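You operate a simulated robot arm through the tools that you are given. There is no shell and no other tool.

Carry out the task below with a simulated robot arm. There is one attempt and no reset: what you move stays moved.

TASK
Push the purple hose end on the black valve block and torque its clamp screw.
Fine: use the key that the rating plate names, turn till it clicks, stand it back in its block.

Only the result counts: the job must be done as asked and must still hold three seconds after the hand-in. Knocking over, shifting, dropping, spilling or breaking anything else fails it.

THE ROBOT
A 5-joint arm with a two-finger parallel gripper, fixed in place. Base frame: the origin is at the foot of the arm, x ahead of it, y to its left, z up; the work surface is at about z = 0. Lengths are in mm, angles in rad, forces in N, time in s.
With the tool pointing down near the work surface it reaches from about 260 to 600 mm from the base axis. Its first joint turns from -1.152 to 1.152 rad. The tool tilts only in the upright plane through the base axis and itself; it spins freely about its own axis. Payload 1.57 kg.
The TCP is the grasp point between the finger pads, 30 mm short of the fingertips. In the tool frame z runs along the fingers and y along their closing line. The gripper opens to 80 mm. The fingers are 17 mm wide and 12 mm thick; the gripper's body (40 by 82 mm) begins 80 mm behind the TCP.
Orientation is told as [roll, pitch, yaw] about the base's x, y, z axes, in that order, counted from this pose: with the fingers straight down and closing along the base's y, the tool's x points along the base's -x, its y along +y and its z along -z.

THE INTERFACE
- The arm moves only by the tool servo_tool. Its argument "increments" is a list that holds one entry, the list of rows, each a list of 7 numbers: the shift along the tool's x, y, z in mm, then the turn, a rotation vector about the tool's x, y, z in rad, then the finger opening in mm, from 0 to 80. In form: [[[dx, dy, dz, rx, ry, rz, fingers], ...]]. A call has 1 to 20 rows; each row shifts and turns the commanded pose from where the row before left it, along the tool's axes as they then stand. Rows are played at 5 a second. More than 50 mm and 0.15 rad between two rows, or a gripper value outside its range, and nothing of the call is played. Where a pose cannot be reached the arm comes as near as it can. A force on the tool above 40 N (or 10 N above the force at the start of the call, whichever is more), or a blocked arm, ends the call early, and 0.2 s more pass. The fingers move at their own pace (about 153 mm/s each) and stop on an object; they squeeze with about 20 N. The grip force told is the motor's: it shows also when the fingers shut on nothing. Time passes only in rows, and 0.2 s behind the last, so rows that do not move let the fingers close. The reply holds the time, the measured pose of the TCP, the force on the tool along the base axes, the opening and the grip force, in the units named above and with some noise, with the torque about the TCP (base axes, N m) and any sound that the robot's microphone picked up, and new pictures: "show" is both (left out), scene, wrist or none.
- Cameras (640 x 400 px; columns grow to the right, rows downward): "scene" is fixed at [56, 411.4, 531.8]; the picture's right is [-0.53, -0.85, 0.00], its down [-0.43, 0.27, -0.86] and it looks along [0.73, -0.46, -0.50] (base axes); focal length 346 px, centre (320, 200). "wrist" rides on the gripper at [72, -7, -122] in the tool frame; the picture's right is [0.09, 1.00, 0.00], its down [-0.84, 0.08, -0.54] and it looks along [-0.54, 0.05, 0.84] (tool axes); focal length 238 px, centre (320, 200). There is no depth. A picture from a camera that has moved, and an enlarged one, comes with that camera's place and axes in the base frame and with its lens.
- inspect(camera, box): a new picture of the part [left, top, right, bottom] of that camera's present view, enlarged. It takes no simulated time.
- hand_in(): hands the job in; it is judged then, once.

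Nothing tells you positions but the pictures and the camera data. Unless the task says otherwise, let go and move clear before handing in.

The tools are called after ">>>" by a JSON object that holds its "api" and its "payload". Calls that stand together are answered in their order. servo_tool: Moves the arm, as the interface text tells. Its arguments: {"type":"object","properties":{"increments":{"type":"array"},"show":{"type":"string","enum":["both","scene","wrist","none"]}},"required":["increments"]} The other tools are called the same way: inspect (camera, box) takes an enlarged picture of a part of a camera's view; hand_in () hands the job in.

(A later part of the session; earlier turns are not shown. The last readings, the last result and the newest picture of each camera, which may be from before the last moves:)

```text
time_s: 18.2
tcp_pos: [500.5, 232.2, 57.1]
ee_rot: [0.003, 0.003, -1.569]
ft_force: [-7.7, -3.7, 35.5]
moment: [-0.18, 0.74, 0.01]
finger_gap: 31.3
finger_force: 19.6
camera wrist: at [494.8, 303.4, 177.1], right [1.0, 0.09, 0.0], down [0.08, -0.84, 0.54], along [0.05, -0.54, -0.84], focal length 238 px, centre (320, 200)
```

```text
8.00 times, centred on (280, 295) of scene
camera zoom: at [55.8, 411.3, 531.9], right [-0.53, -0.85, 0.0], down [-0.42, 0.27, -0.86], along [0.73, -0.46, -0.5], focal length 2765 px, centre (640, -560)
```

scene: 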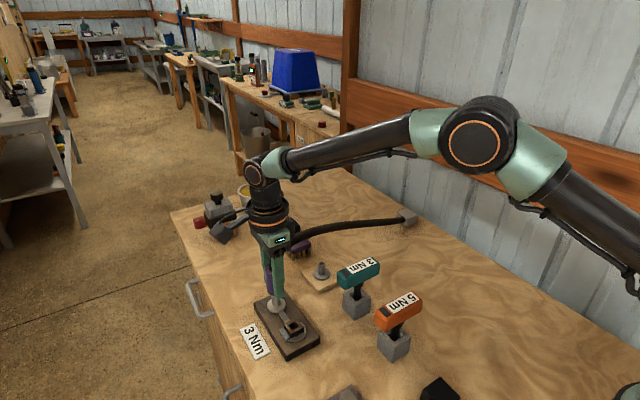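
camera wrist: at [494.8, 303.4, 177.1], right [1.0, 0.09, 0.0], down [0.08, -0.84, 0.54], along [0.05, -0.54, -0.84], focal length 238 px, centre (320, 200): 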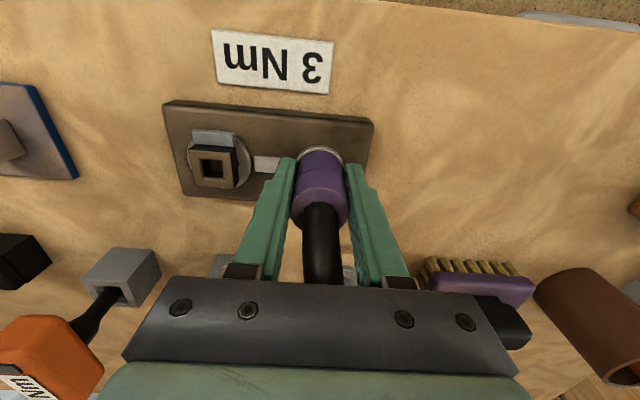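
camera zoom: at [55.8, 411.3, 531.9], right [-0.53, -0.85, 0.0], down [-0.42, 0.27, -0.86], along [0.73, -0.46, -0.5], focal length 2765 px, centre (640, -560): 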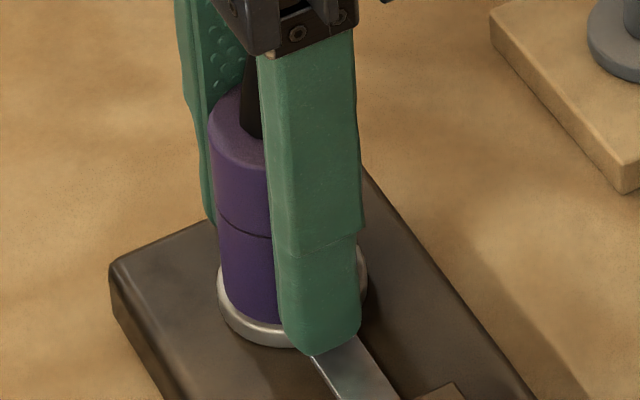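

The hose end has stopped firmly against the disc at 35 N. I'll relax the load, open the fingers moderately, and lift clear.

>>> {"api": "servo_tool", "payload": {"increments": [[[0, 0, -1.5, 0, 0, 0, 20], [0, 0, 0, 0, 0, 0, 20]]], "show": "none"}}

>>> {"api": "servo_tool", "payload": {"increments": [[[0, 0, 0, 0, 0, 0, 46], [0, 0, 0, 0, 0, 0, 46], [0, 0, 0, 0, 0, 0, 46]]]}}

>>> {"api": "inspect", "payload": {"camera": "scene", "box": [260, 270, 300, 320]}}

>>> {"api": "inspect", "payload": {"camera": "wrist", "box": [260, 100, 400, 240]}}

```text
time_s: 18.8
tcp_pos: [499.9, 232.4, 56.9]
ee_rot: [0.006, 0.001, -1.567]
ft_force: [1.3, 4.0, 22.0]
moment: [0.03, 0.28, -0.21]
finger_gap: 31.1
finger_force: 20.2
```

```text
time_s: 19.6
tcp_pos: [500.3, 231.3, 56.0]
ee_rot: [0.004, 0.003, -1.569]
ft_force: [12.0, 3.1, 13.3]
moment: [0.04, -0.14, -0.02]
finger_gap: 35.1
finger_force: 0.0
camera wrist: at [494.9, 302.9, 177.1], right [1.0, 0.09, 0.0], down [0.08, -0.84, 0.54], along [0.05, -0.54, -0.84], focal length 238 px, centre (320, 200)
```

scene: 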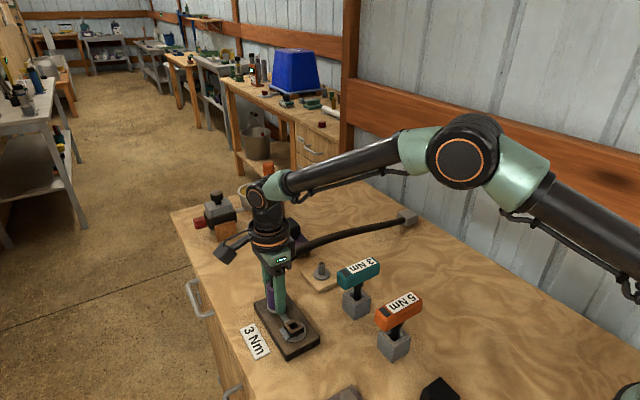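
wrist: 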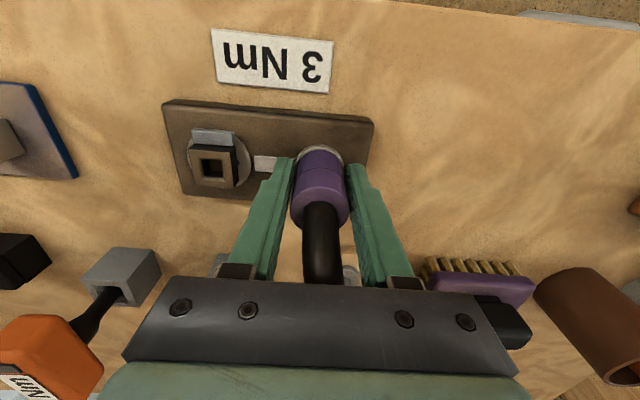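

```text
8.00 times, centred on (280, 295) of scene
camera zoom: at [55.9, 411.4, 531.8], right [-0.53, -0.85, 0.0], down [-0.42, 0.27, -0.86], along [0.73, -0.46, -0.5], focal length 2765 px, centre (640, -560)
```

zoom: 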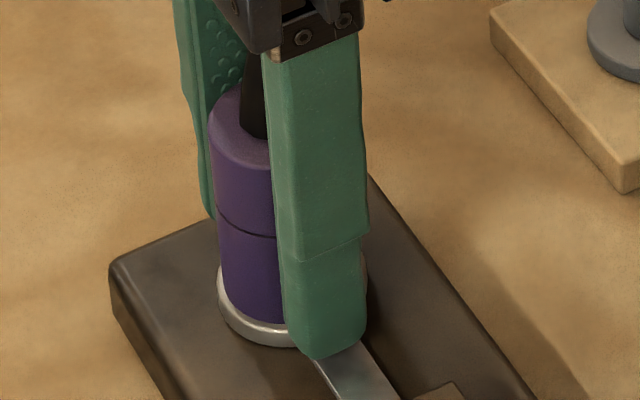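

```text
2.86 times, centred on (330, 170) of wrist
camera zoom: at [494.9, 302.9, 177.1], right [1.0, 0.09, 0.0], down [0.08, -0.84, 0.54], along [0.05, -0.54, -0.84], focal length 681 px, centre (291, 286)
```

zoom: 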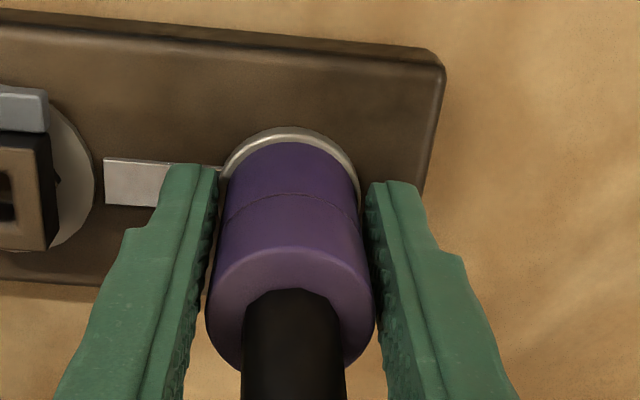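

The fingers have only opened to 35 mm with some residual force on the tool. I'll wait a moment and take another reading before moving.

>>> {"api": "servo_tool", "payload": {"increments": [[[0, 0, 0, 0, 0, 0, 46], [0, 0, 0, 0, 0, 0, 46]]], "show": "wrist"}}

>>> {"api": "inspect", "payload": {"camera": "scene", "box": [240, 240, 340, 360]}}

```text
time_s: 20.2
tcp_pos: [500.4, 231.6, 56.2]
ee_rot: [0.004, 0.002, -1.568]
ft_force: [12.5, 2.7, 14.1]
moment: [0.03, -0.14, -0.06]
finger_gap: 34.9
finger_force: 0.0
camera wrist: at [494.8, 302.9, 177.1], right [1.0, 0.09, 0.0], down [0.08, -0.84, 0.54], along [0.05, -0.54, -0.84], focal length 238 px, centre (320, 200)
```

wrist: 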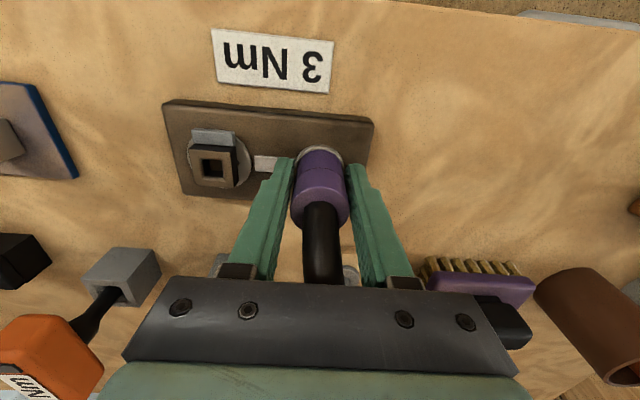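

```text
3.33 times, centred on (290, 300) of scene
camera zoom: at [55.9, 411.4, 531.8], right [-0.53, -0.85, 0.0], down [-0.42, 0.27, -0.86], along [0.73, -0.46, -0.5], focal length 1152 px, centre (420, -133)
```

zoom: 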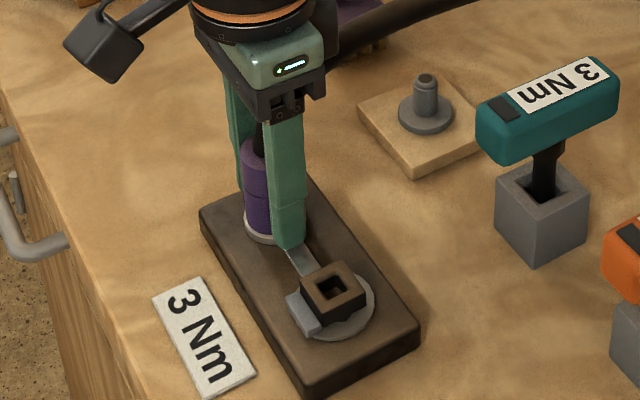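

The residual force pattern fits a fingertip resting on the disc under slight downward load, with friction holding the finger. I'll raise the tool 2 mm so the fingers can open freely.

>>> {"api": "servo_tool", "payload": {"increments": [[[0, 0, -1.5, 0, 0, 0, 46], [0, 0, -1.5, 0, 0, 0, 46], [0, 0, 0, 0, 0, 0, 46]]], "show": "wrist"}}

>>> {"api": "inspect", "payload": {"camera": "scene", "box": [260, 270, 300, 320]}}

```text
time_s: 21.0
tcp_pos: [498.8, 231.0, 56.4]
ee_rot: [-0.002, -0.003, -1.572]
ft_force: [-0.1, -0.4, 0.1]
moment: [0.0, 0.01, 0.0]
finger_gap: 45.9
finger_force: 0.1
camera wrist: at [493.9, 302.0, 177.9], right [1.0, 0.09, 0.0], down [0.08, -0.84, 0.54], along [0.05, -0.54, -0.84], focal length 238 px, centre (320, 200)
```

wrist: 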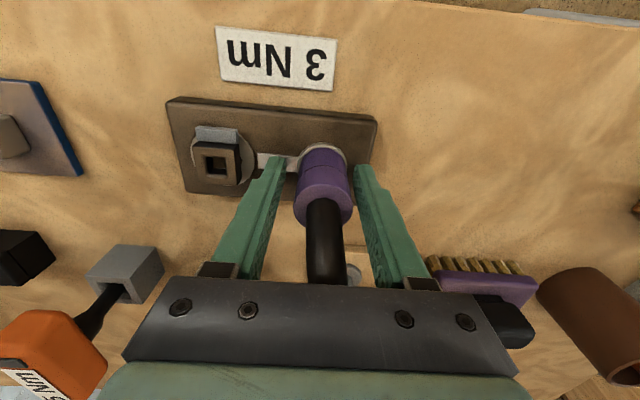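

```text
8.00 times, centred on (280, 295) of scene
camera zoom: at [56.0, 411.4, 531.8], right [-0.53, -0.85, 0.0], down [-0.43, 0.27, -0.86], along [0.73, -0.46, -0.5], focal length 2765 px, centre (640, -560)
```

zoom: 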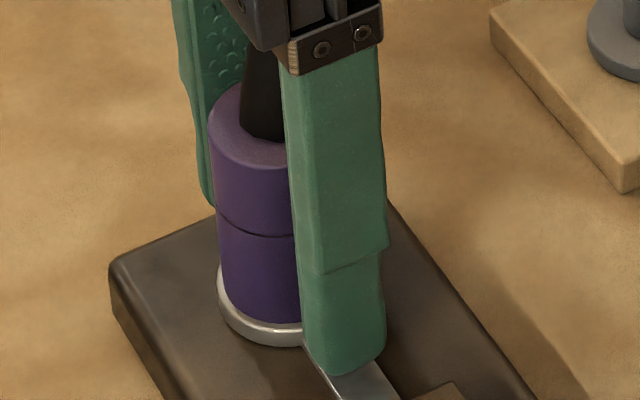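

The fingers opened freely and the hose end stays seated on the disc. I'll lift straight up clear and move over toward the 3 Nm key.

>>> {"api": "servo_tool", "payload": {"increments": [[[0, 0, -20, 0, 0, 0, 46], [0, 0, -40, 0, 0, 0, 46], [0, 0, -45, 0, 0, 0, 46], [0, 0, -45, 0, 0, 0, 46], [0, 0, 0, 0, 0, 0, 46]]]}}

>>> {"api": "inspect", "payload": {"camera": "scene", "box": [240, 250, 320, 350]}}

>>> {"api": "inspect", "payload": {"camera": "wrist", "box": [230, 60, 410, 240]}}

```text
time_s: 22.2
tcp_pos: [499.7, 231.7, 208.8]
ee_rot: [-0.001, 0.0, -1.569]
ft_force: [1.2, 0.2, -0.2]
moment: [0.03, -0.03, -0.01]
finger_gap: 46.0
finger_force: 0.1
camera wrist: at [494.9, 302.5, 330.0], right [1.0, 0.09, 0.0], down [0.08, -0.84, 0.54], along [0.05, -0.54, -0.84], focal length 238 px, centre (320, 200)
```

scene: 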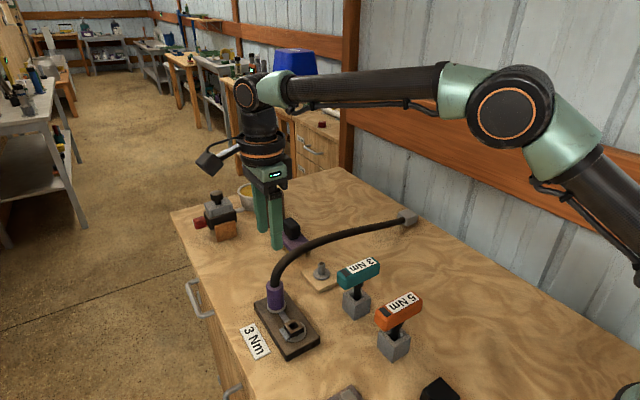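
wrist: 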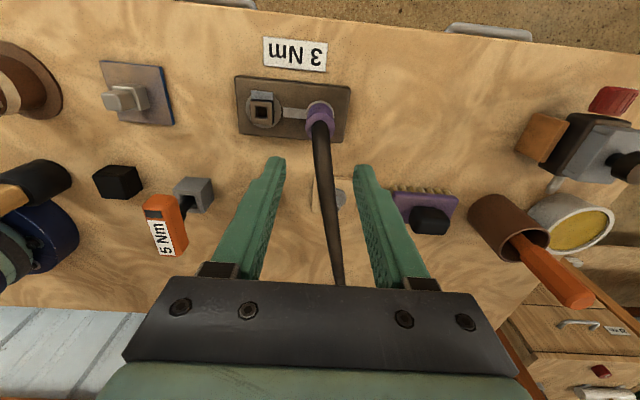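

```text
4.00 times, centred on (280, 300) of scene
camera zoom: at [56.0, 411.4, 531.8], right [-0.53, -0.85, 0.0], down [-0.43, 0.27, -0.86], along [0.73, -0.46, -0.5], focal length 1383 px, centre (480, -200)
```

zoom: 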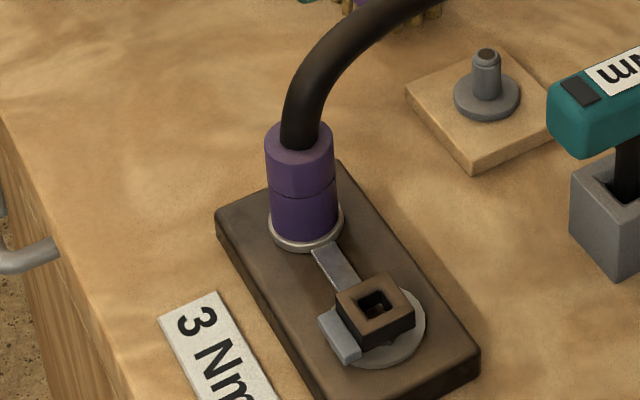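

```text
2.22 times, centred on (320, 150) of wrist
camera zoom: at [494.9, 302.5, 330.0], right [1.0, 0.09, 0.0], down [0.08, -0.84, 0.54], along [0.05, -0.54, -0.84], focal length 530 px, centre (320, 311)
```

zoom: 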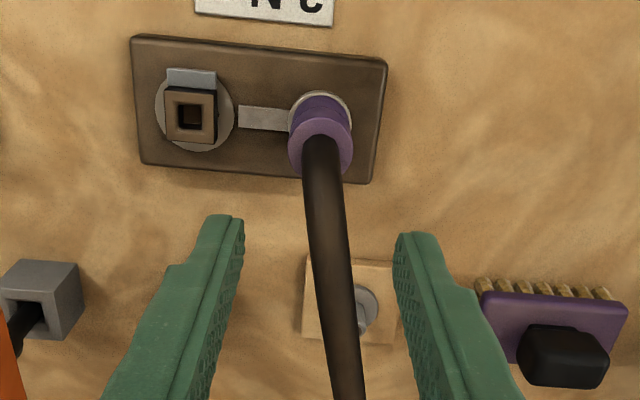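

The hose end is seated on the nipple with its ring flush on the disc. Next I'll move above the 3 Nm key, whose handle I place at about (426, 95) with its top near z = 110.

>>> {"api": "servo_tool", "payload": {"increments": [[[-34, -19, 0, 0, 0, 0, 56], [-34, -19, 0, 0, 0, 0, 56], [-34, -19, 0, 0, 0, 0, 56], [-33.5, -18.4, 0, 0, 0, 0, 56], [0, 0, 25, 0, 0, 0, 56], [0, 0, 0, 0, 0, 0, 56]]]}}

>>> {"api": "inspect", "payload": {"camera": "wrist", "box": [230, 60, 410, 260]}}

>>> {"api": "inspect", "payload": {"camera": "scene", "box": [320, 220, 420, 340]}}

```text
time_s: 23.6
tcp_pos: [424.5, 95.9, 183.9]
ee_rot: [0.001, 0.0, -1.569]
ft_force: [0.1, -0.4, -0.3]
moment: [0.02, 0.01, 0.01]
finger_gap: 55.8
finger_force: 0.1
camera wrist: at [419.9, 165.7, 304.6], right [1.0, 0.09, 0.0], down [0.08, -0.84, 0.54], along [0.05, -0.54, -0.84], focal length 238 px, centre (320, 200)
```

scene: 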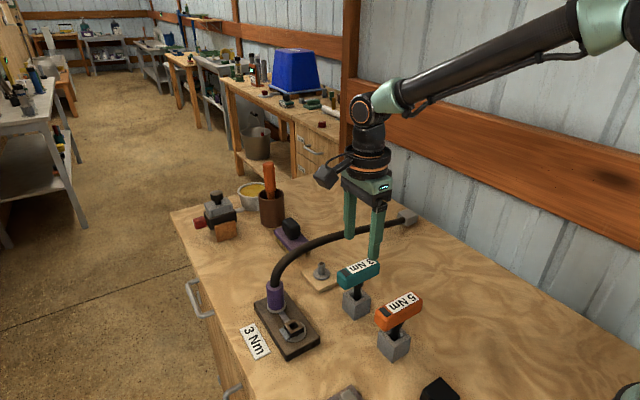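
wrist: 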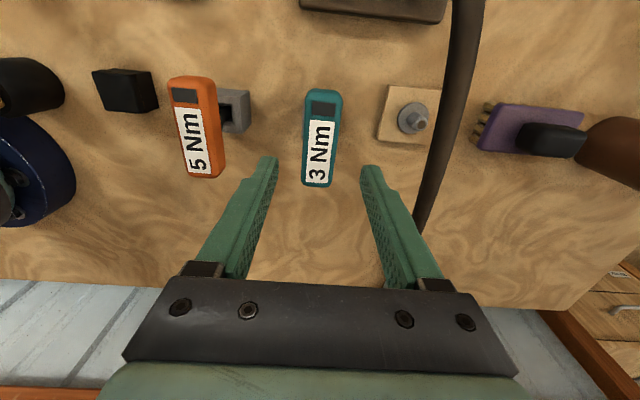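

```text
2.00 times, centred on (320, 160) of wrist
camera zoom: at [419.9, 165.7, 304.6], right [1.0, 0.09, 0.0], down [0.08, -0.84, 0.54], along [0.05, -0.54, -0.84], focal length 477 px, centre (320, 280)
```

zoom: 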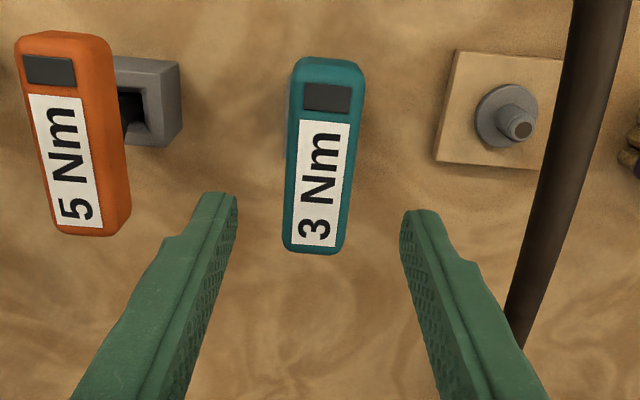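

```text
3.33 times, centred on (370, 280) of scene
camera zoom: at [56.0, 411.4, 531.8], right [-0.53, -0.85, 0.0], down [-0.43, 0.27, -0.86], along [0.73, -0.46, -0.5], focal length 1152 px, centre (153, -67)
```

zoom: 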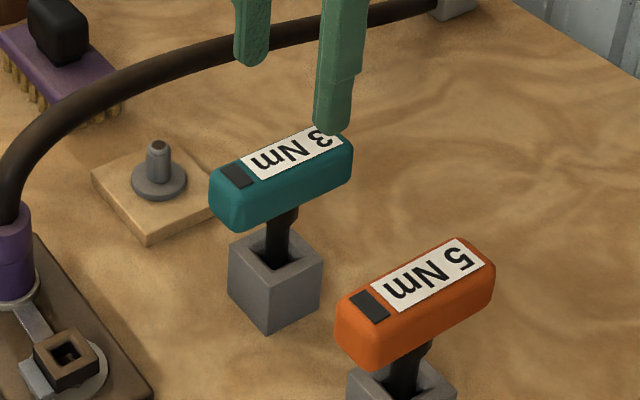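

The 3 Nm handle lies centred between the fingers. I'll make a 1 mm correction and descend around the handle.

>>> {"api": "servo_tool", "payload": {"increments": [[[1.5, 0.8, 25, 0, 0, 0, 50], [0, 0, 25, 0, 0, 0, 50], [0, 0, 20, 0, 0, 0, 50], [0, 0, 15, 0, 0, 0, 50], [0, 0, 0, 0, 0, 0, 50]]]}}

>>> {"api": "inspect", "payload": {"camera": "wrist", "box": [230, 60, 410, 260]}}

>>> {"api": "inspect", "payload": {"camera": "scene", "box": [320, 220, 420, 340]}}

```text
time_s: 24.8
tcp_pos: [425.6, 98.7, 98.9]
ee_rot: [0.001, 0.001, -1.57]
ft_force: [0.0, -0.3, -0.1]
moment: [0.01, -0.03, -0.01]
finger_gap: 49.9
finger_force: 0.1
camera wrist: at [421.2, 169.5, 218.8], right [1.0, 0.09, 0.0], down [0.08, -0.84, 0.54], along [0.05, -0.54, -0.84], focal length 238 px, centre (320, 200)
```

scene: 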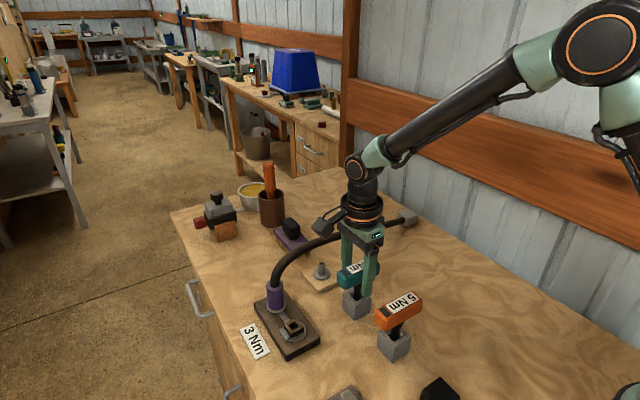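
wrist: 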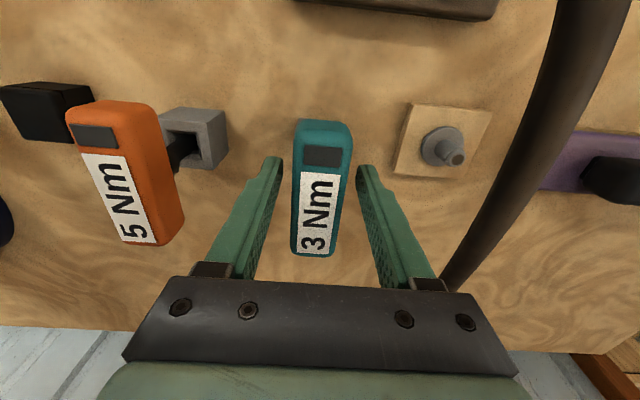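

```text
2.00 times, centred on (320, 160) of wrist
camera zoom: at [421.2, 169.5, 218.8], right [1.0, 0.09, 0.0], down [0.08, -0.84, 0.54], along [0.05, -0.54, -0.84], focal length 477 px, centre (320, 280)
```

zoom: 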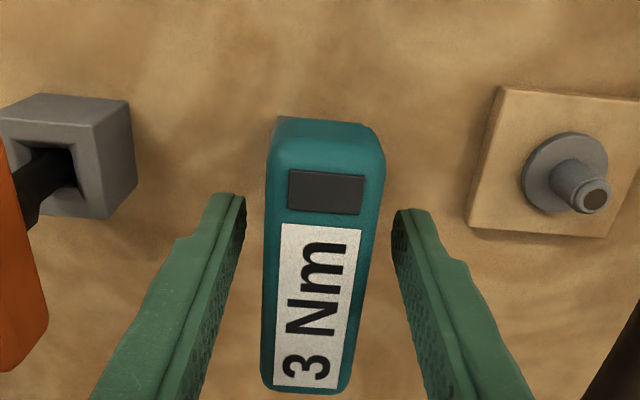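

```text
3.33 times, centred on (370, 280) of scene
camera zoom: at [56.0, 411.4, 531.8], right [-0.53, -0.85, 0.0], down [-0.43, 0.27, -0.86], along [0.73, -0.46, -0.5], focal length 1152 px, centre (153, -67)
```

zoom: 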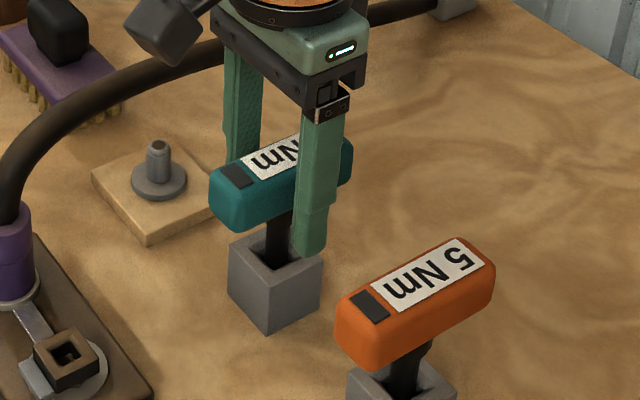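

Centred in x; I'll shift 1.8 mm in -y to sit over the stem, then close on the handle.

>>> {"api": "servo_tool", "payload": {"increments": [[[-1.8, 0, 0, 0, 0, 0, 50], [0, 0, 0, 0, 0, 0, 30], [0, 0, 0, 0, 0, 0, 10], [0, 0, 0, 0, 0, 0, 10], [0, 0, 0, 0, 0, 0, 10]]]}}

>>> {"api": "inspect", "payload": {"camera": "wrist", "box": [230, 60, 410, 260]}}

>>> {"api": "inspect", "payload": {"camera": "scene", "box": [320, 220, 420, 340]}}

```text
time_s: 26.0
tcp_pos: [425.4, 96.2, 98.2]
ee_rot: [0.0, 0.001, -1.568]
ft_force: [-0.2, -0.8, -0.3]
moment: [0.0, 0.01, 0.01]
finger_gap: 29.7
finger_force: 19.8
camera wrist: at [420.7, 167.5, 219.0], right [1.0, 0.09, 0.0], down [0.08, -0.84, 0.54], along [0.05, -0.54, -0.84], focal length 238 px, centre (320, 200)
```

scene: 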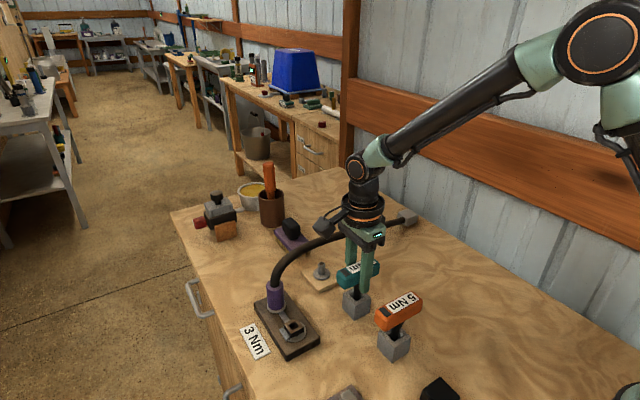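
wrist: 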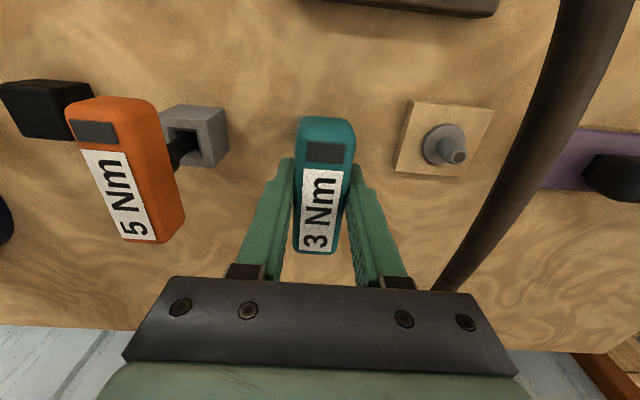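

```text
2.00 times, centred on (320, 160) of wrist
camera zoom: at [420.7, 167.5, 219.0], right [1.0, 0.09, 0.0], down [0.08, -0.84, 0.54], along [0.05, -0.54, -0.84], focal length 477 px, centre (320, 280)
```

zoom: 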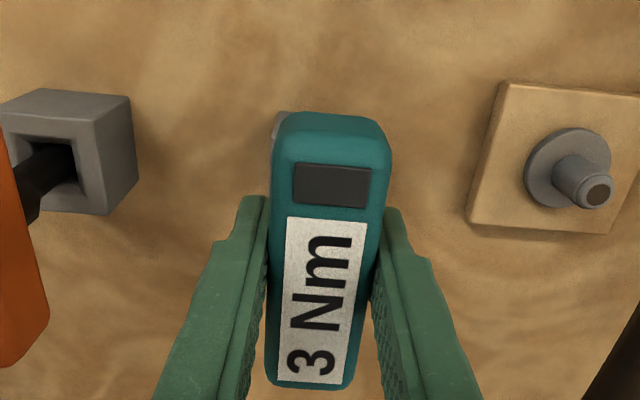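

```text
3.33 times, centred on (370, 280) of scene
camera zoom: at [56.0, 411.4, 531.8], right [-0.53, -0.85, 0.0], down [-0.43, 0.27, -0.86], along [0.73, -0.46, -0.5], focal length 1152 px, centre (153, -67)
```

zoom: 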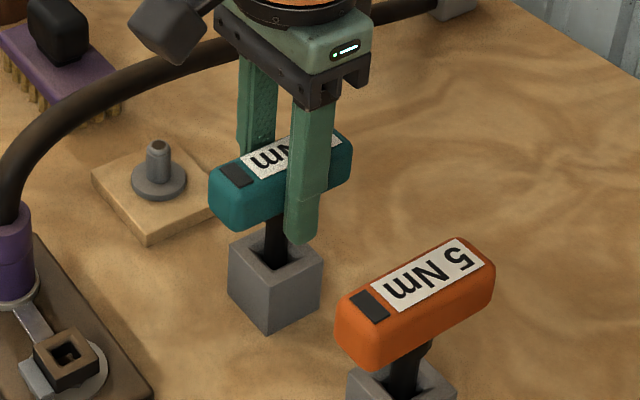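

The key is gripped (gap 29.7 mm) at camera pose (420.7, 167.5, 219.0), which I'll remember for the return. I'll lift it slowly out of its block.

>>> {"api": "servo_tool", "payload": {"increments": [[[0, 0, -5, 0, 0, 0, 10], [0, 0, -8, 0, 0, 0, 10], [0, 0, -10, 0, 0, 0, 10], [0, 0, -10, 0, 0, 0, 10], [0, 0, 0, 0, 0, 0, 10]]]}}

>>> {"api": "inspect", "payload": {"camera": "scene", "box": [320, 200, 420, 330]}}

```text
time_s: 27.2
tcp_pos: [426.4, 95.7, 131.9]
ee_rot: [0.0, -0.001, -1.569]
ft_force: [0.1, -0.7, -1.0]
moment: [0.0, 0.01, -0.02]
finger_gap: 29.8
finger_force: 20.0
camera wrist: at [420.2, 167.2, 253.0], right [1.0, 0.09, 0.0], down [0.08, -0.84, 0.54], along [0.05, -0.54, -0.84], focal length 238 px, centre (320, 200)
```

scene: 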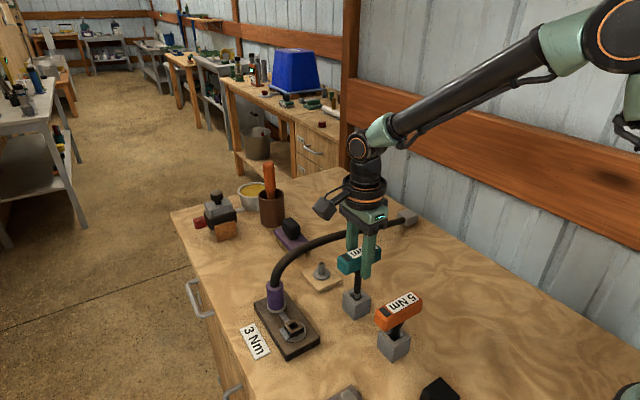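
wrist: 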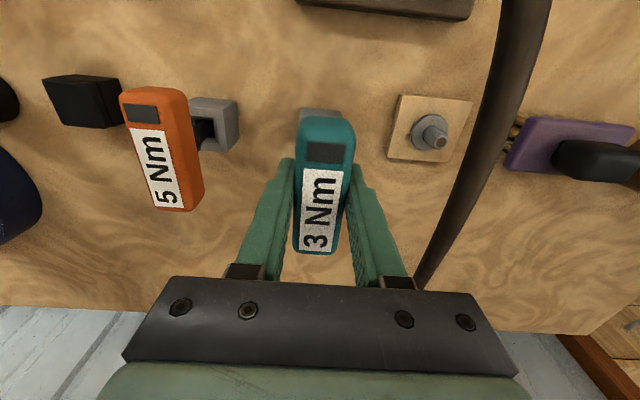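

```text
3.08 times, centred on (370, 265) of scene
camera zoom: at [56.0, 411.4, 531.8], right [-0.53, -0.85, 0.0], down [-0.43, 0.27, -0.86], along [0.73, -0.46, -0.5], focal length 1064 px, centre (166, 0)
```

zoom: 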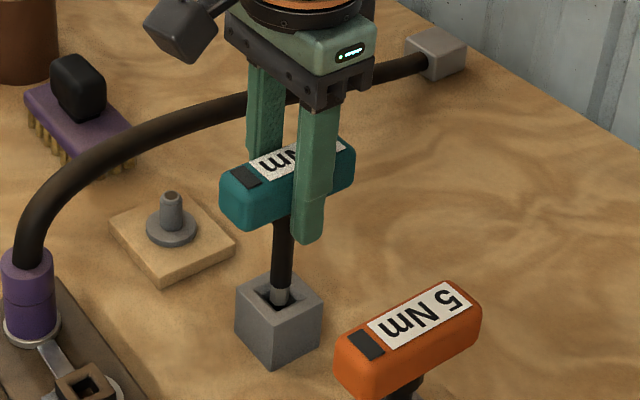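

The block stays put and the key's grey tip is appearing. I'll lift it fully out and inspect the tip.

>>> {"api": "servo_tool", "payload": {"increments": [[[0, 0, -10, 0, 0, 0, 10], [0, 0, -15, 0, 0, 0, 10], [0, 0, -20, 0, 0, 0, 10], [0, 0, -20, 0, 0, 0, 10], [0, 0, 0, 0, 0, 0, 10]]]}}

>>> {"api": "inspect", "payload": {"camera": "scene", "box": [320, 200, 420, 330]}}

>>> {"api": "inspect", "payload": {"camera": "wrist", "box": [240, 60, 400, 260]}}

```text
time_s: 28.4
tcp_pos: [426.0, 96.4, 197.1]
ee_rot: [0.001, 0.0, -1.568]
ft_force: [0.0, 0.4, -0.6]
moment: [-0.03, 0.0, 0.01]
finger_gap: 29.4
finger_force: 19.5
camera wrist: at [420.8, 167.3, 317.9], right [1.0, 0.09, 0.0], down [0.08, -0.84, 0.54], along [0.05, -0.54, -0.84], focal length 238 px, centre (320, 200)
```

scene: 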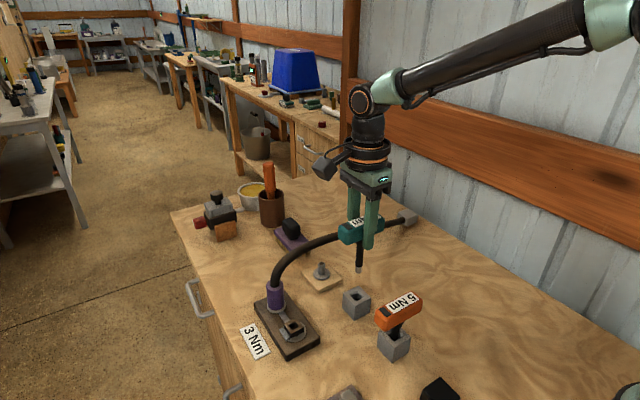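
wrist: 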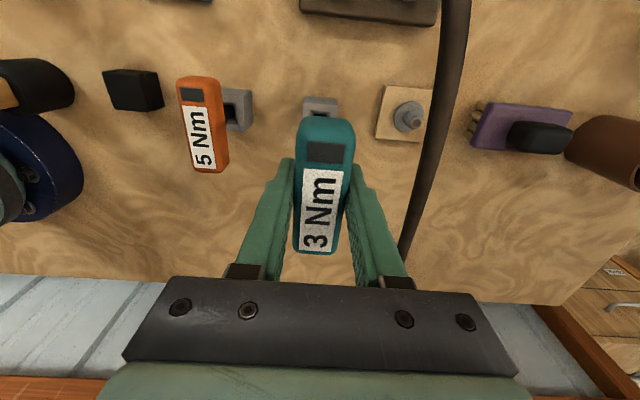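

```text
3.08 times, centred on (370, 265) of scene
camera zoom: at [56.0, 411.4, 531.8], right [-0.53, -0.85, 0.0], down [-0.43, 0.27, -0.86], along [0.73, -0.46, -0.5], focal length 1064 px, centre (166, 0)
```

zoom: 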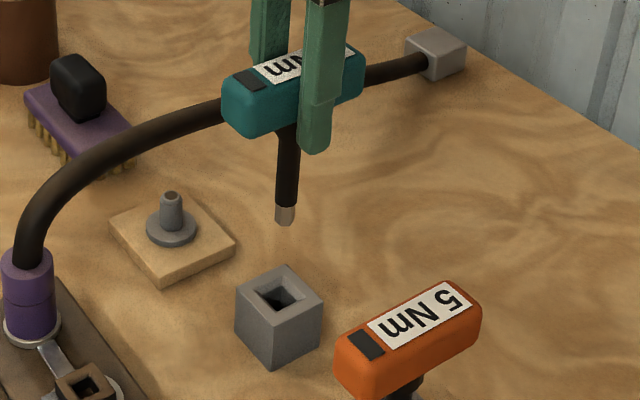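

```text
2.00 times, centred on (320, 160) of wrist
camera zoom: at [420.8, 167.3, 317.9], right [1.0, 0.09, 0.0], down [0.08, -0.84, 0.54], along [0.05, -0.54, -0.84], focal length 477 px, centre (320, 280)
```

zoom: 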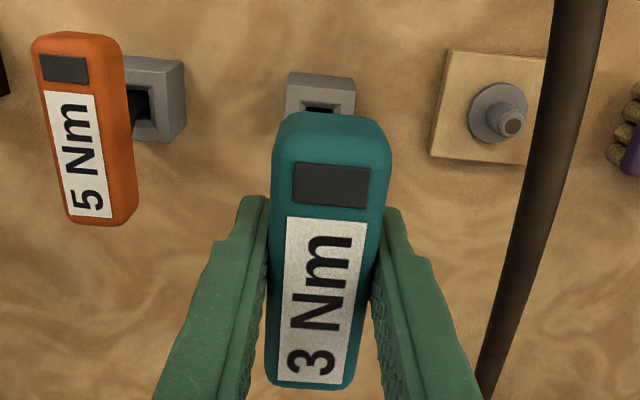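

The key is out: black stem with a grey square tip, about 98 mm below the TCP. I'll zoom in on the stem and tip to pin down the key axis relative to the gripper.

>>> {"api": "inspect", "payload": {"camera": "scene", "box": [335, 215, 395, 285]}}

>>> {"api": "inspect", "payload": {"camera": "scene", "box": [335, 270, 385, 330]}}

>>> {"api": "inspect", "payload": {"camera": "scene", "box": [265, 300, 325, 365]}}

```text
5.71 times, centred on (365, 250) of scene
camera zoom: at [56.0, 411.4, 531.8], right [-0.53, -0.85, 0.0], down [-0.43, 0.27, -0.86], along [0.73, -0.46, -0.5], focal length 1975 px, centre (63, -86)
```

zoom: 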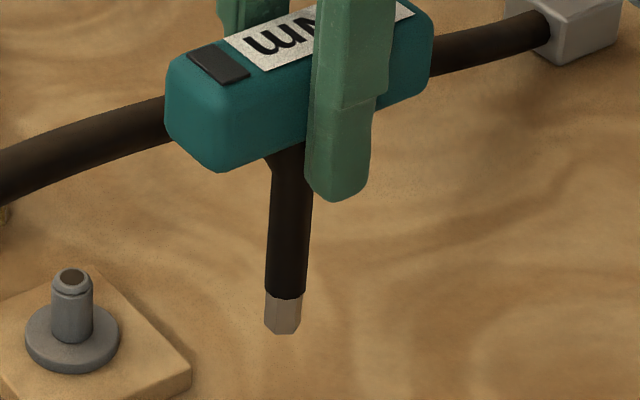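

```text
6.67 times, centred on (360, 300) of scene
camera zoom: at [56.0, 411.4, 531.8], right [-0.53, -0.85, 0.0], down [-0.43, 0.27, -0.86], along [0.73, -0.46, -0.5], focal length 2304 px, centre (53, -467)
```

zoom: 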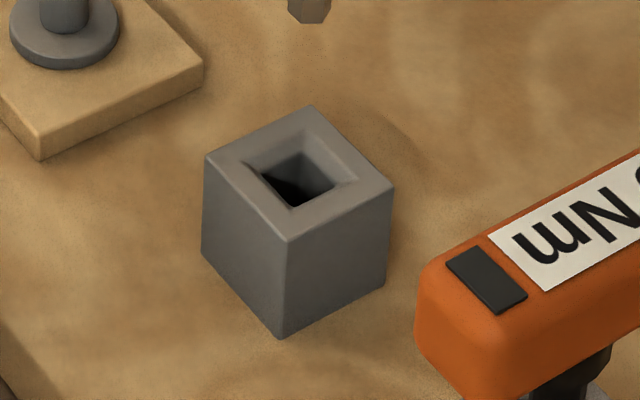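

```text
6.15 times, centred on (295, 332) of scene
camera zoom: at [56.0, 411.4, 531.8], right [-0.53, -0.85, 0.0], down [-0.43, 0.27, -0.86], along [0.73, -0.46, -0.5], focal length 2127 px, centre (474, -615)
```

zoom: 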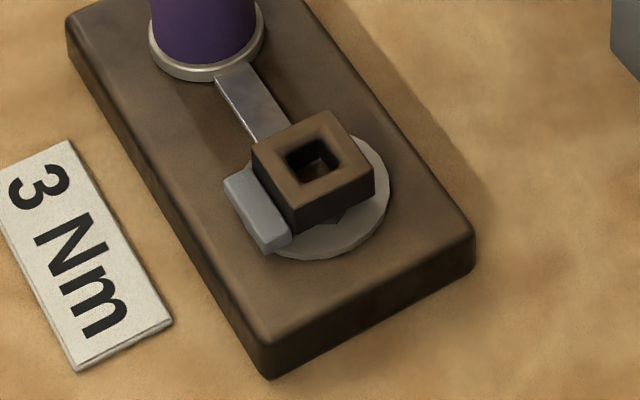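

>>> {"api": "inspect", "payload": {"camera": "scene", "box": [350, 250, 374, 277]}}

>>> {"api": "inspect", "payload": {"camera": "scene", "box": [280, 312, 312, 342]}}

```text
14.81 times, centred on (362, 264) of scene
camera zoom: at [56.0, 411.4, 531.8], right [-0.53, -0.85, 0.0], down [-0.43, 0.27, -0.86], along [0.73, -0.46, -0.5], focal length 5121 px, centre (-302, -741)
```

zoom: 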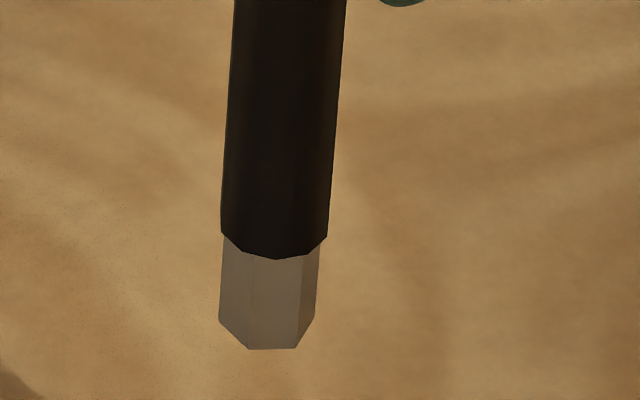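

```text
13.33 times, centred on (296, 327) of scene
camera zoom: at [56.0, 411.4, 531.8], right [-0.53, -0.85, 0.0], down [-0.43, 0.27, -0.86], along [0.73, -0.46, -0.5], focal length 4609 px, centre (640, -1493)
```

zoom: 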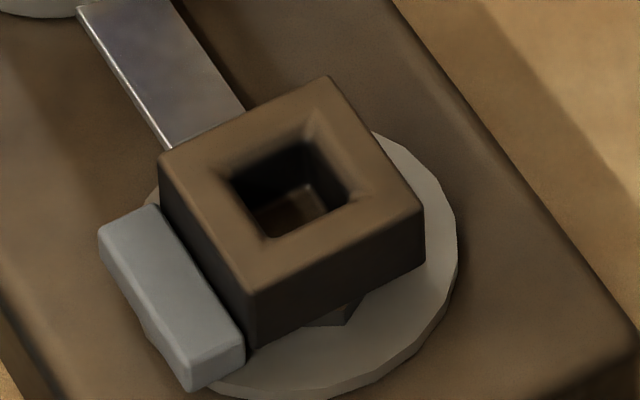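

The key is held vertically with its axis about (+6.2, −72.6) from the camera, and the socket is at (431, 230) with its top near z=33. I'll carry the key above the socket at height and then lower to about 10 mm above it.

>>> {"api": "servo_tool", "payload": {"increments": [[[34, 1, 0, 0, 0, 0, 10], [34, 1, 0, 0, 0, 0, 10], [34, 1, 0, 0, 0, 0, 10], [33.3, 1, 0, 0, 0, 0, 10], [0, 0, 20, 0, 0, 0, 10], [0, 0, 20, 0, 0, 0, 10], [0, 0, 12, 0, 0, 0, 10], [0, 0, 0, 0, 0, 0, 10], [0, 0, 0, 0, 0, 0, 10]]]}}

>>> {"api": "inspect", "payload": {"camera": "scene", "box": [265, 295, 325, 355]}}

>>> {"api": "inspect", "payload": {"camera": "wrist", "box": [240, 60, 400, 260]}}

```text
time_s: 30.4
tcp_pos: [429.9, 231.5, 145.1]
ee_rot: [0.0, 0.001, -1.569]
ft_force: [-0.6, 0.0, -0.9]
moment: [-0.02, -0.01, -0.03]
finger_gap: 29.6
finger_force: 19.9
camera wrist: at [424.3, 302.7, 265.7], right [1.0, 0.09, 0.0], down [0.08, -0.84, 0.54], along [0.05, -0.54, -0.84], focal length 238 px, centre (320, 200)
```

scene: 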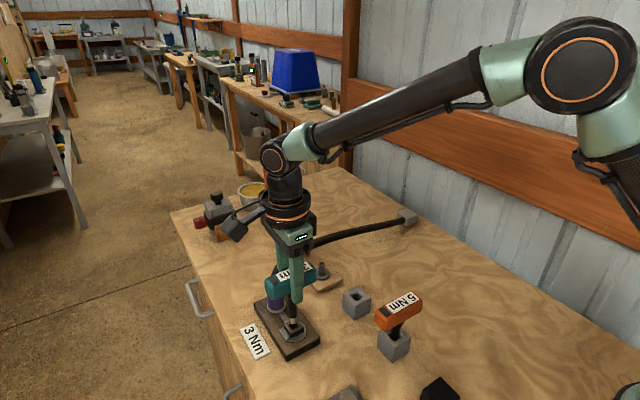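
wrist: 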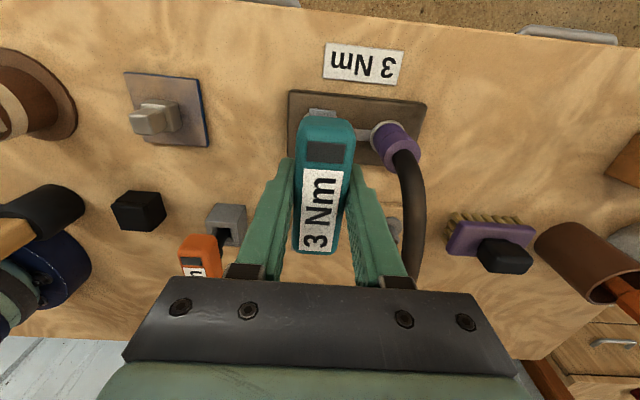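

```text
6.67 times, centred on (295, 325) of scene
camera zoom: at [56.0, 411.4, 531.7], right [-0.53, -0.85, 0.0], down [-0.43, 0.27, -0.86], along [0.73, -0.46, -0.5], focal length 2304 px, centre (487, -633)
```

zoom: 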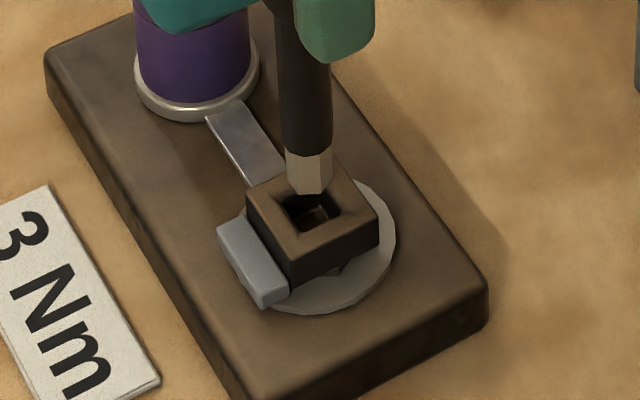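

```text
2.00 times, centred on (320, 160) of wrist
camera zoom: at [424.3, 302.7, 265.7], right [1.0, 0.09, 0.0], down [0.08, -0.84, 0.54], along [0.05, -0.54, -0.84], focal length 477 px, centre (320, 280)
```

zoom: 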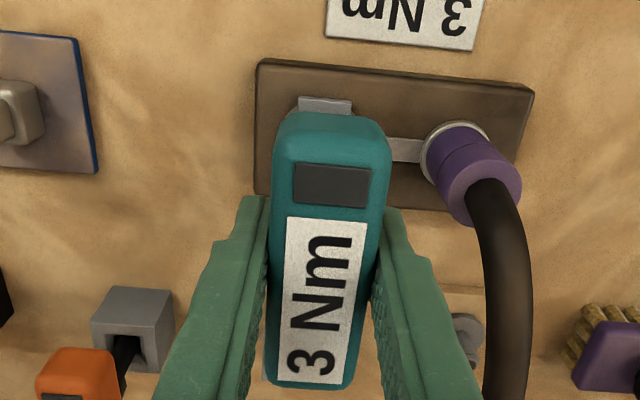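

The tip is aligned above the socket opening, about 8 mm up. I'll make a 0.4 mm x correction and lower slowly into the socket.

>>> {"api": "servo_tool", "payload": {"increments": [[[0, 0.4, 3, 0, 0, 0, 10], [0, 0, 3, 0, 0, 0, 10], [0, 0, 3, 0, 0, 0, 10], [0, 0, 2, 0, 0, 0, 10], [0, 0, 0, 0, 0, 0, 10]]], "show": "wrist"}}

>>> {"api": "inspect", "payload": {"camera": "scene", "box": [265, 295, 325, 355]}}

```text
time_s: 31.6
tcp_pos: [428.4, 230.9, 132.6]
ee_rot: [0.0, 0.001, -1.567]
ft_force: [-0.1, 0.0, -0.4]
moment: [0.01, -0.04, 0.02]
finger_gap: 29.6
finger_force: 19.7
camera wrist: at [423.8, 302.8, 254.4], right [1.0, 0.09, 0.0], down [0.08, -0.84, 0.54], along [0.05, -0.54, -0.84], focal length 238 px, centre (320, 200)
```

wrist: 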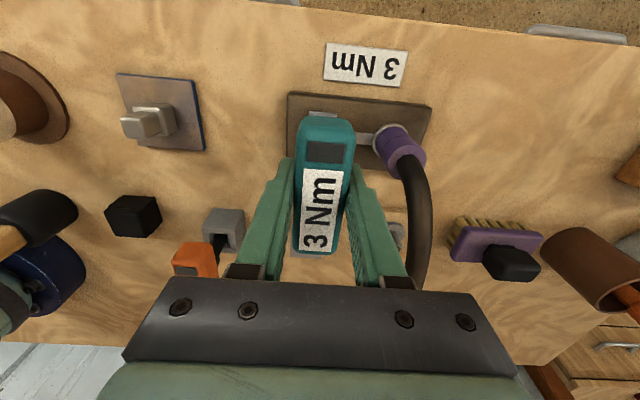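

```text
6.67 times, centred on (295, 325) of scene
camera zoom: at [56.0, 411.4, 531.8], right [-0.53, -0.85, 0.0], down [-0.43, 0.27, -0.86], along [0.73, -0.46, -0.5], focal length 2304 px, centre (487, -633)
```

zoom: 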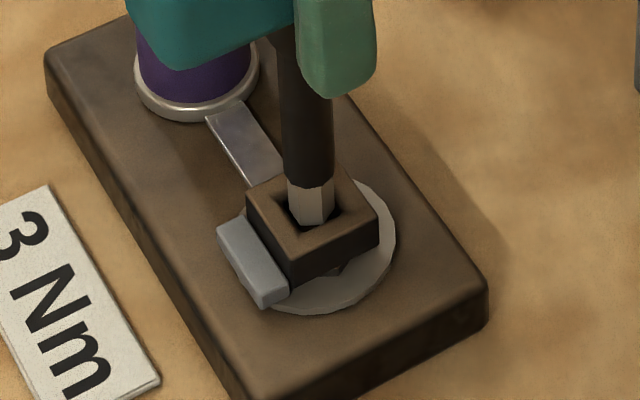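

The tip has entered the opening with no contact force. I'll nudge +0.5 mm x, −0.3 mm y and continue down slowly.

>>> {"api": "servo_tool", "payload": {"increments": [[[-0.3, 0.5, 1.5, 0, 0, 0, 10], [0, 0, 2, 0, 0, 0, 10], [0, 0, 2, 0, 0, 0, 10], [0, 0, 0, 0, 0, 0, 10]]], "show": "wrist"}}

>>> {"api": "inspect", "payload": {"camera": "scene", "box": [275, 305, 315, 345]}}

```text
time_s: 32.6
tcp_pos: [430.3, 230.4, 128.1]
ee_rot: [0.0, 0.0, -1.569]
ft_force: [0.2, 0.9, -1.5]
moment: [0.13, 0.0, -0.01]
finger_gap: 29.8
finger_force: 19.9
camera wrist: at [424.3, 301.9, 248.9], right [1.0, 0.09, 0.0], down [0.08, -0.84, 0.54], along [0.05, -0.54, -0.84], focal length 238 px, centre (320, 200)
```

wrist: 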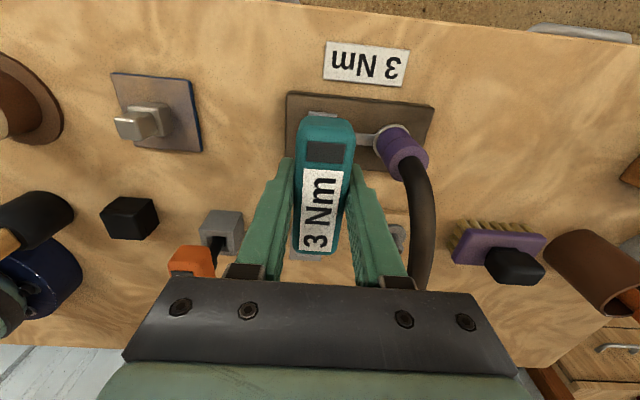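

```text
10.00 times, centred on (295, 325) of scene
camera zoom: at [56.0, 411.4, 531.8], right [-0.53, -0.85, 0.0], down [-0.43, 0.27, -0.86], along [0.73, -0.46, -0.5], focal length 3457 px, centre (570, -1050)
```

zoom: 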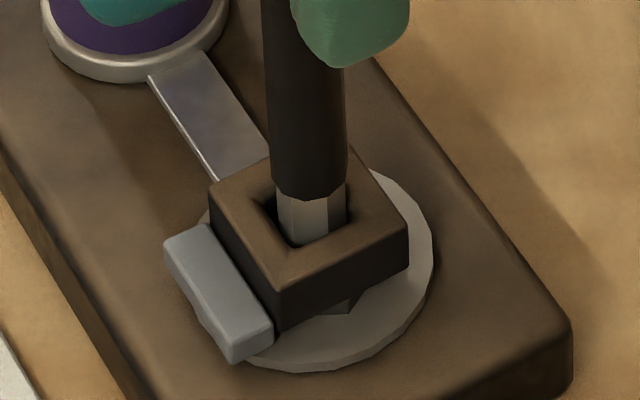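

A slight +y push on the tip says I'm about 0.4 mm too far in −y. I'll correct and continue.

>>> {"api": "servo_tool", "payload": {"increments": [[[0.5, 0, 0, 0, 0, 0, 10], [0, 0, 2, 0, 0, 0, 10], [0, 0, 2, 0, 0, 0, 10], [0, 0, 0, 0, 0, 0, 10]]], "show": "wrist"}}

>>> {"api": "inspect", "payload": {"camera": "scene", "box": [275, 305, 315, 345]}}

```text
time_s: 33.6
tcp_pos: [429.9, 232.1, 124.0]
ee_rot: [0.0, 0.0, -1.571]
ft_force: [-0.5, -0.3, -1.5]
moment: [0.0, 0.0, 0.0]
finger_gap: 29.5
finger_force: 19.8
camera wrist: at [424.7, 302.4, 245.2], right [1.0, 0.09, 0.0], down [0.08, -0.84, 0.54], along [0.05, -0.54, -0.84], focal length 238 px, centre (320, 200)
```

wrist: 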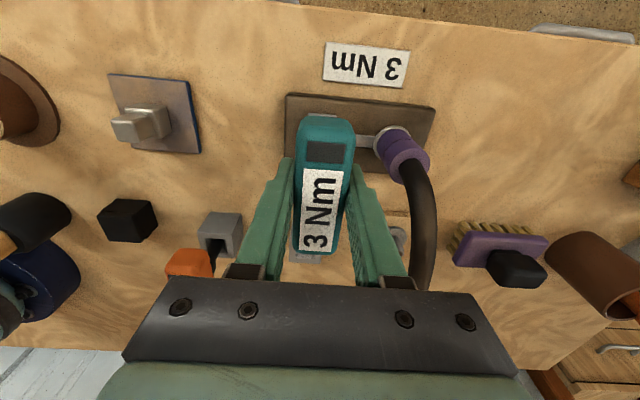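

```text
10.00 times, centred on (295, 325) of scene
camera zoom: at [56.0, 411.4, 531.7], right [-0.53, -0.85, 0.0], down [-0.43, 0.27, -0.86], along [0.73, -0.46, -0.5], focal length 3457 px, centre (570, -1050)
```

zoom: 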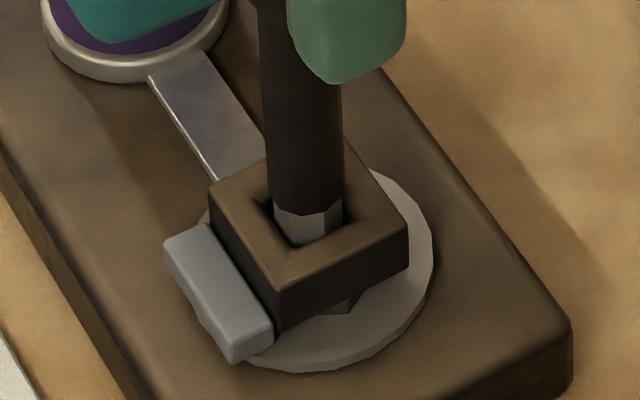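

Contact-free again; continuing down until the key bottoms.

>>> {"api": "servo_tool", "payload": {"increments": [[[0, 0, 2, 0, 0, 0, 10], [0, 0, 2, 0, 0, 0, 10], [0, 0, 2, 0, 0, 0, 10], [0, 0, 0, 0, 0, 0, 10]]], "show": "none"}}

>>> {"api": "inspect", "payload": {"camera": "scene", "box": [275, 305, 315, 345]}}

```text
time_s: 34.6
tcp_pos: [430.7, 231.6, 118.3]
ee_rot: [0.002, 0.002, -1.568]
ft_force: [0.0, 3.9, 16.5]
moment: [0.29, 0.05, 0.0]
finger_gap: 30.0
finger_force: 19.6
```

```text
10.00 times, centred on (295, 325) of scene
camera zoom: at [55.9, 411.4, 531.8], right [-0.53, -0.85, 0.0], down [-0.42, 0.27, -0.86], along [0.73, -0.46, -0.5], focal length 3457 px, centre (570, -1050)
```

zoom: 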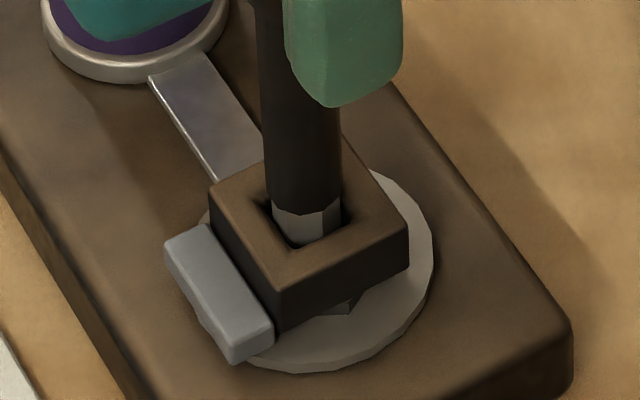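

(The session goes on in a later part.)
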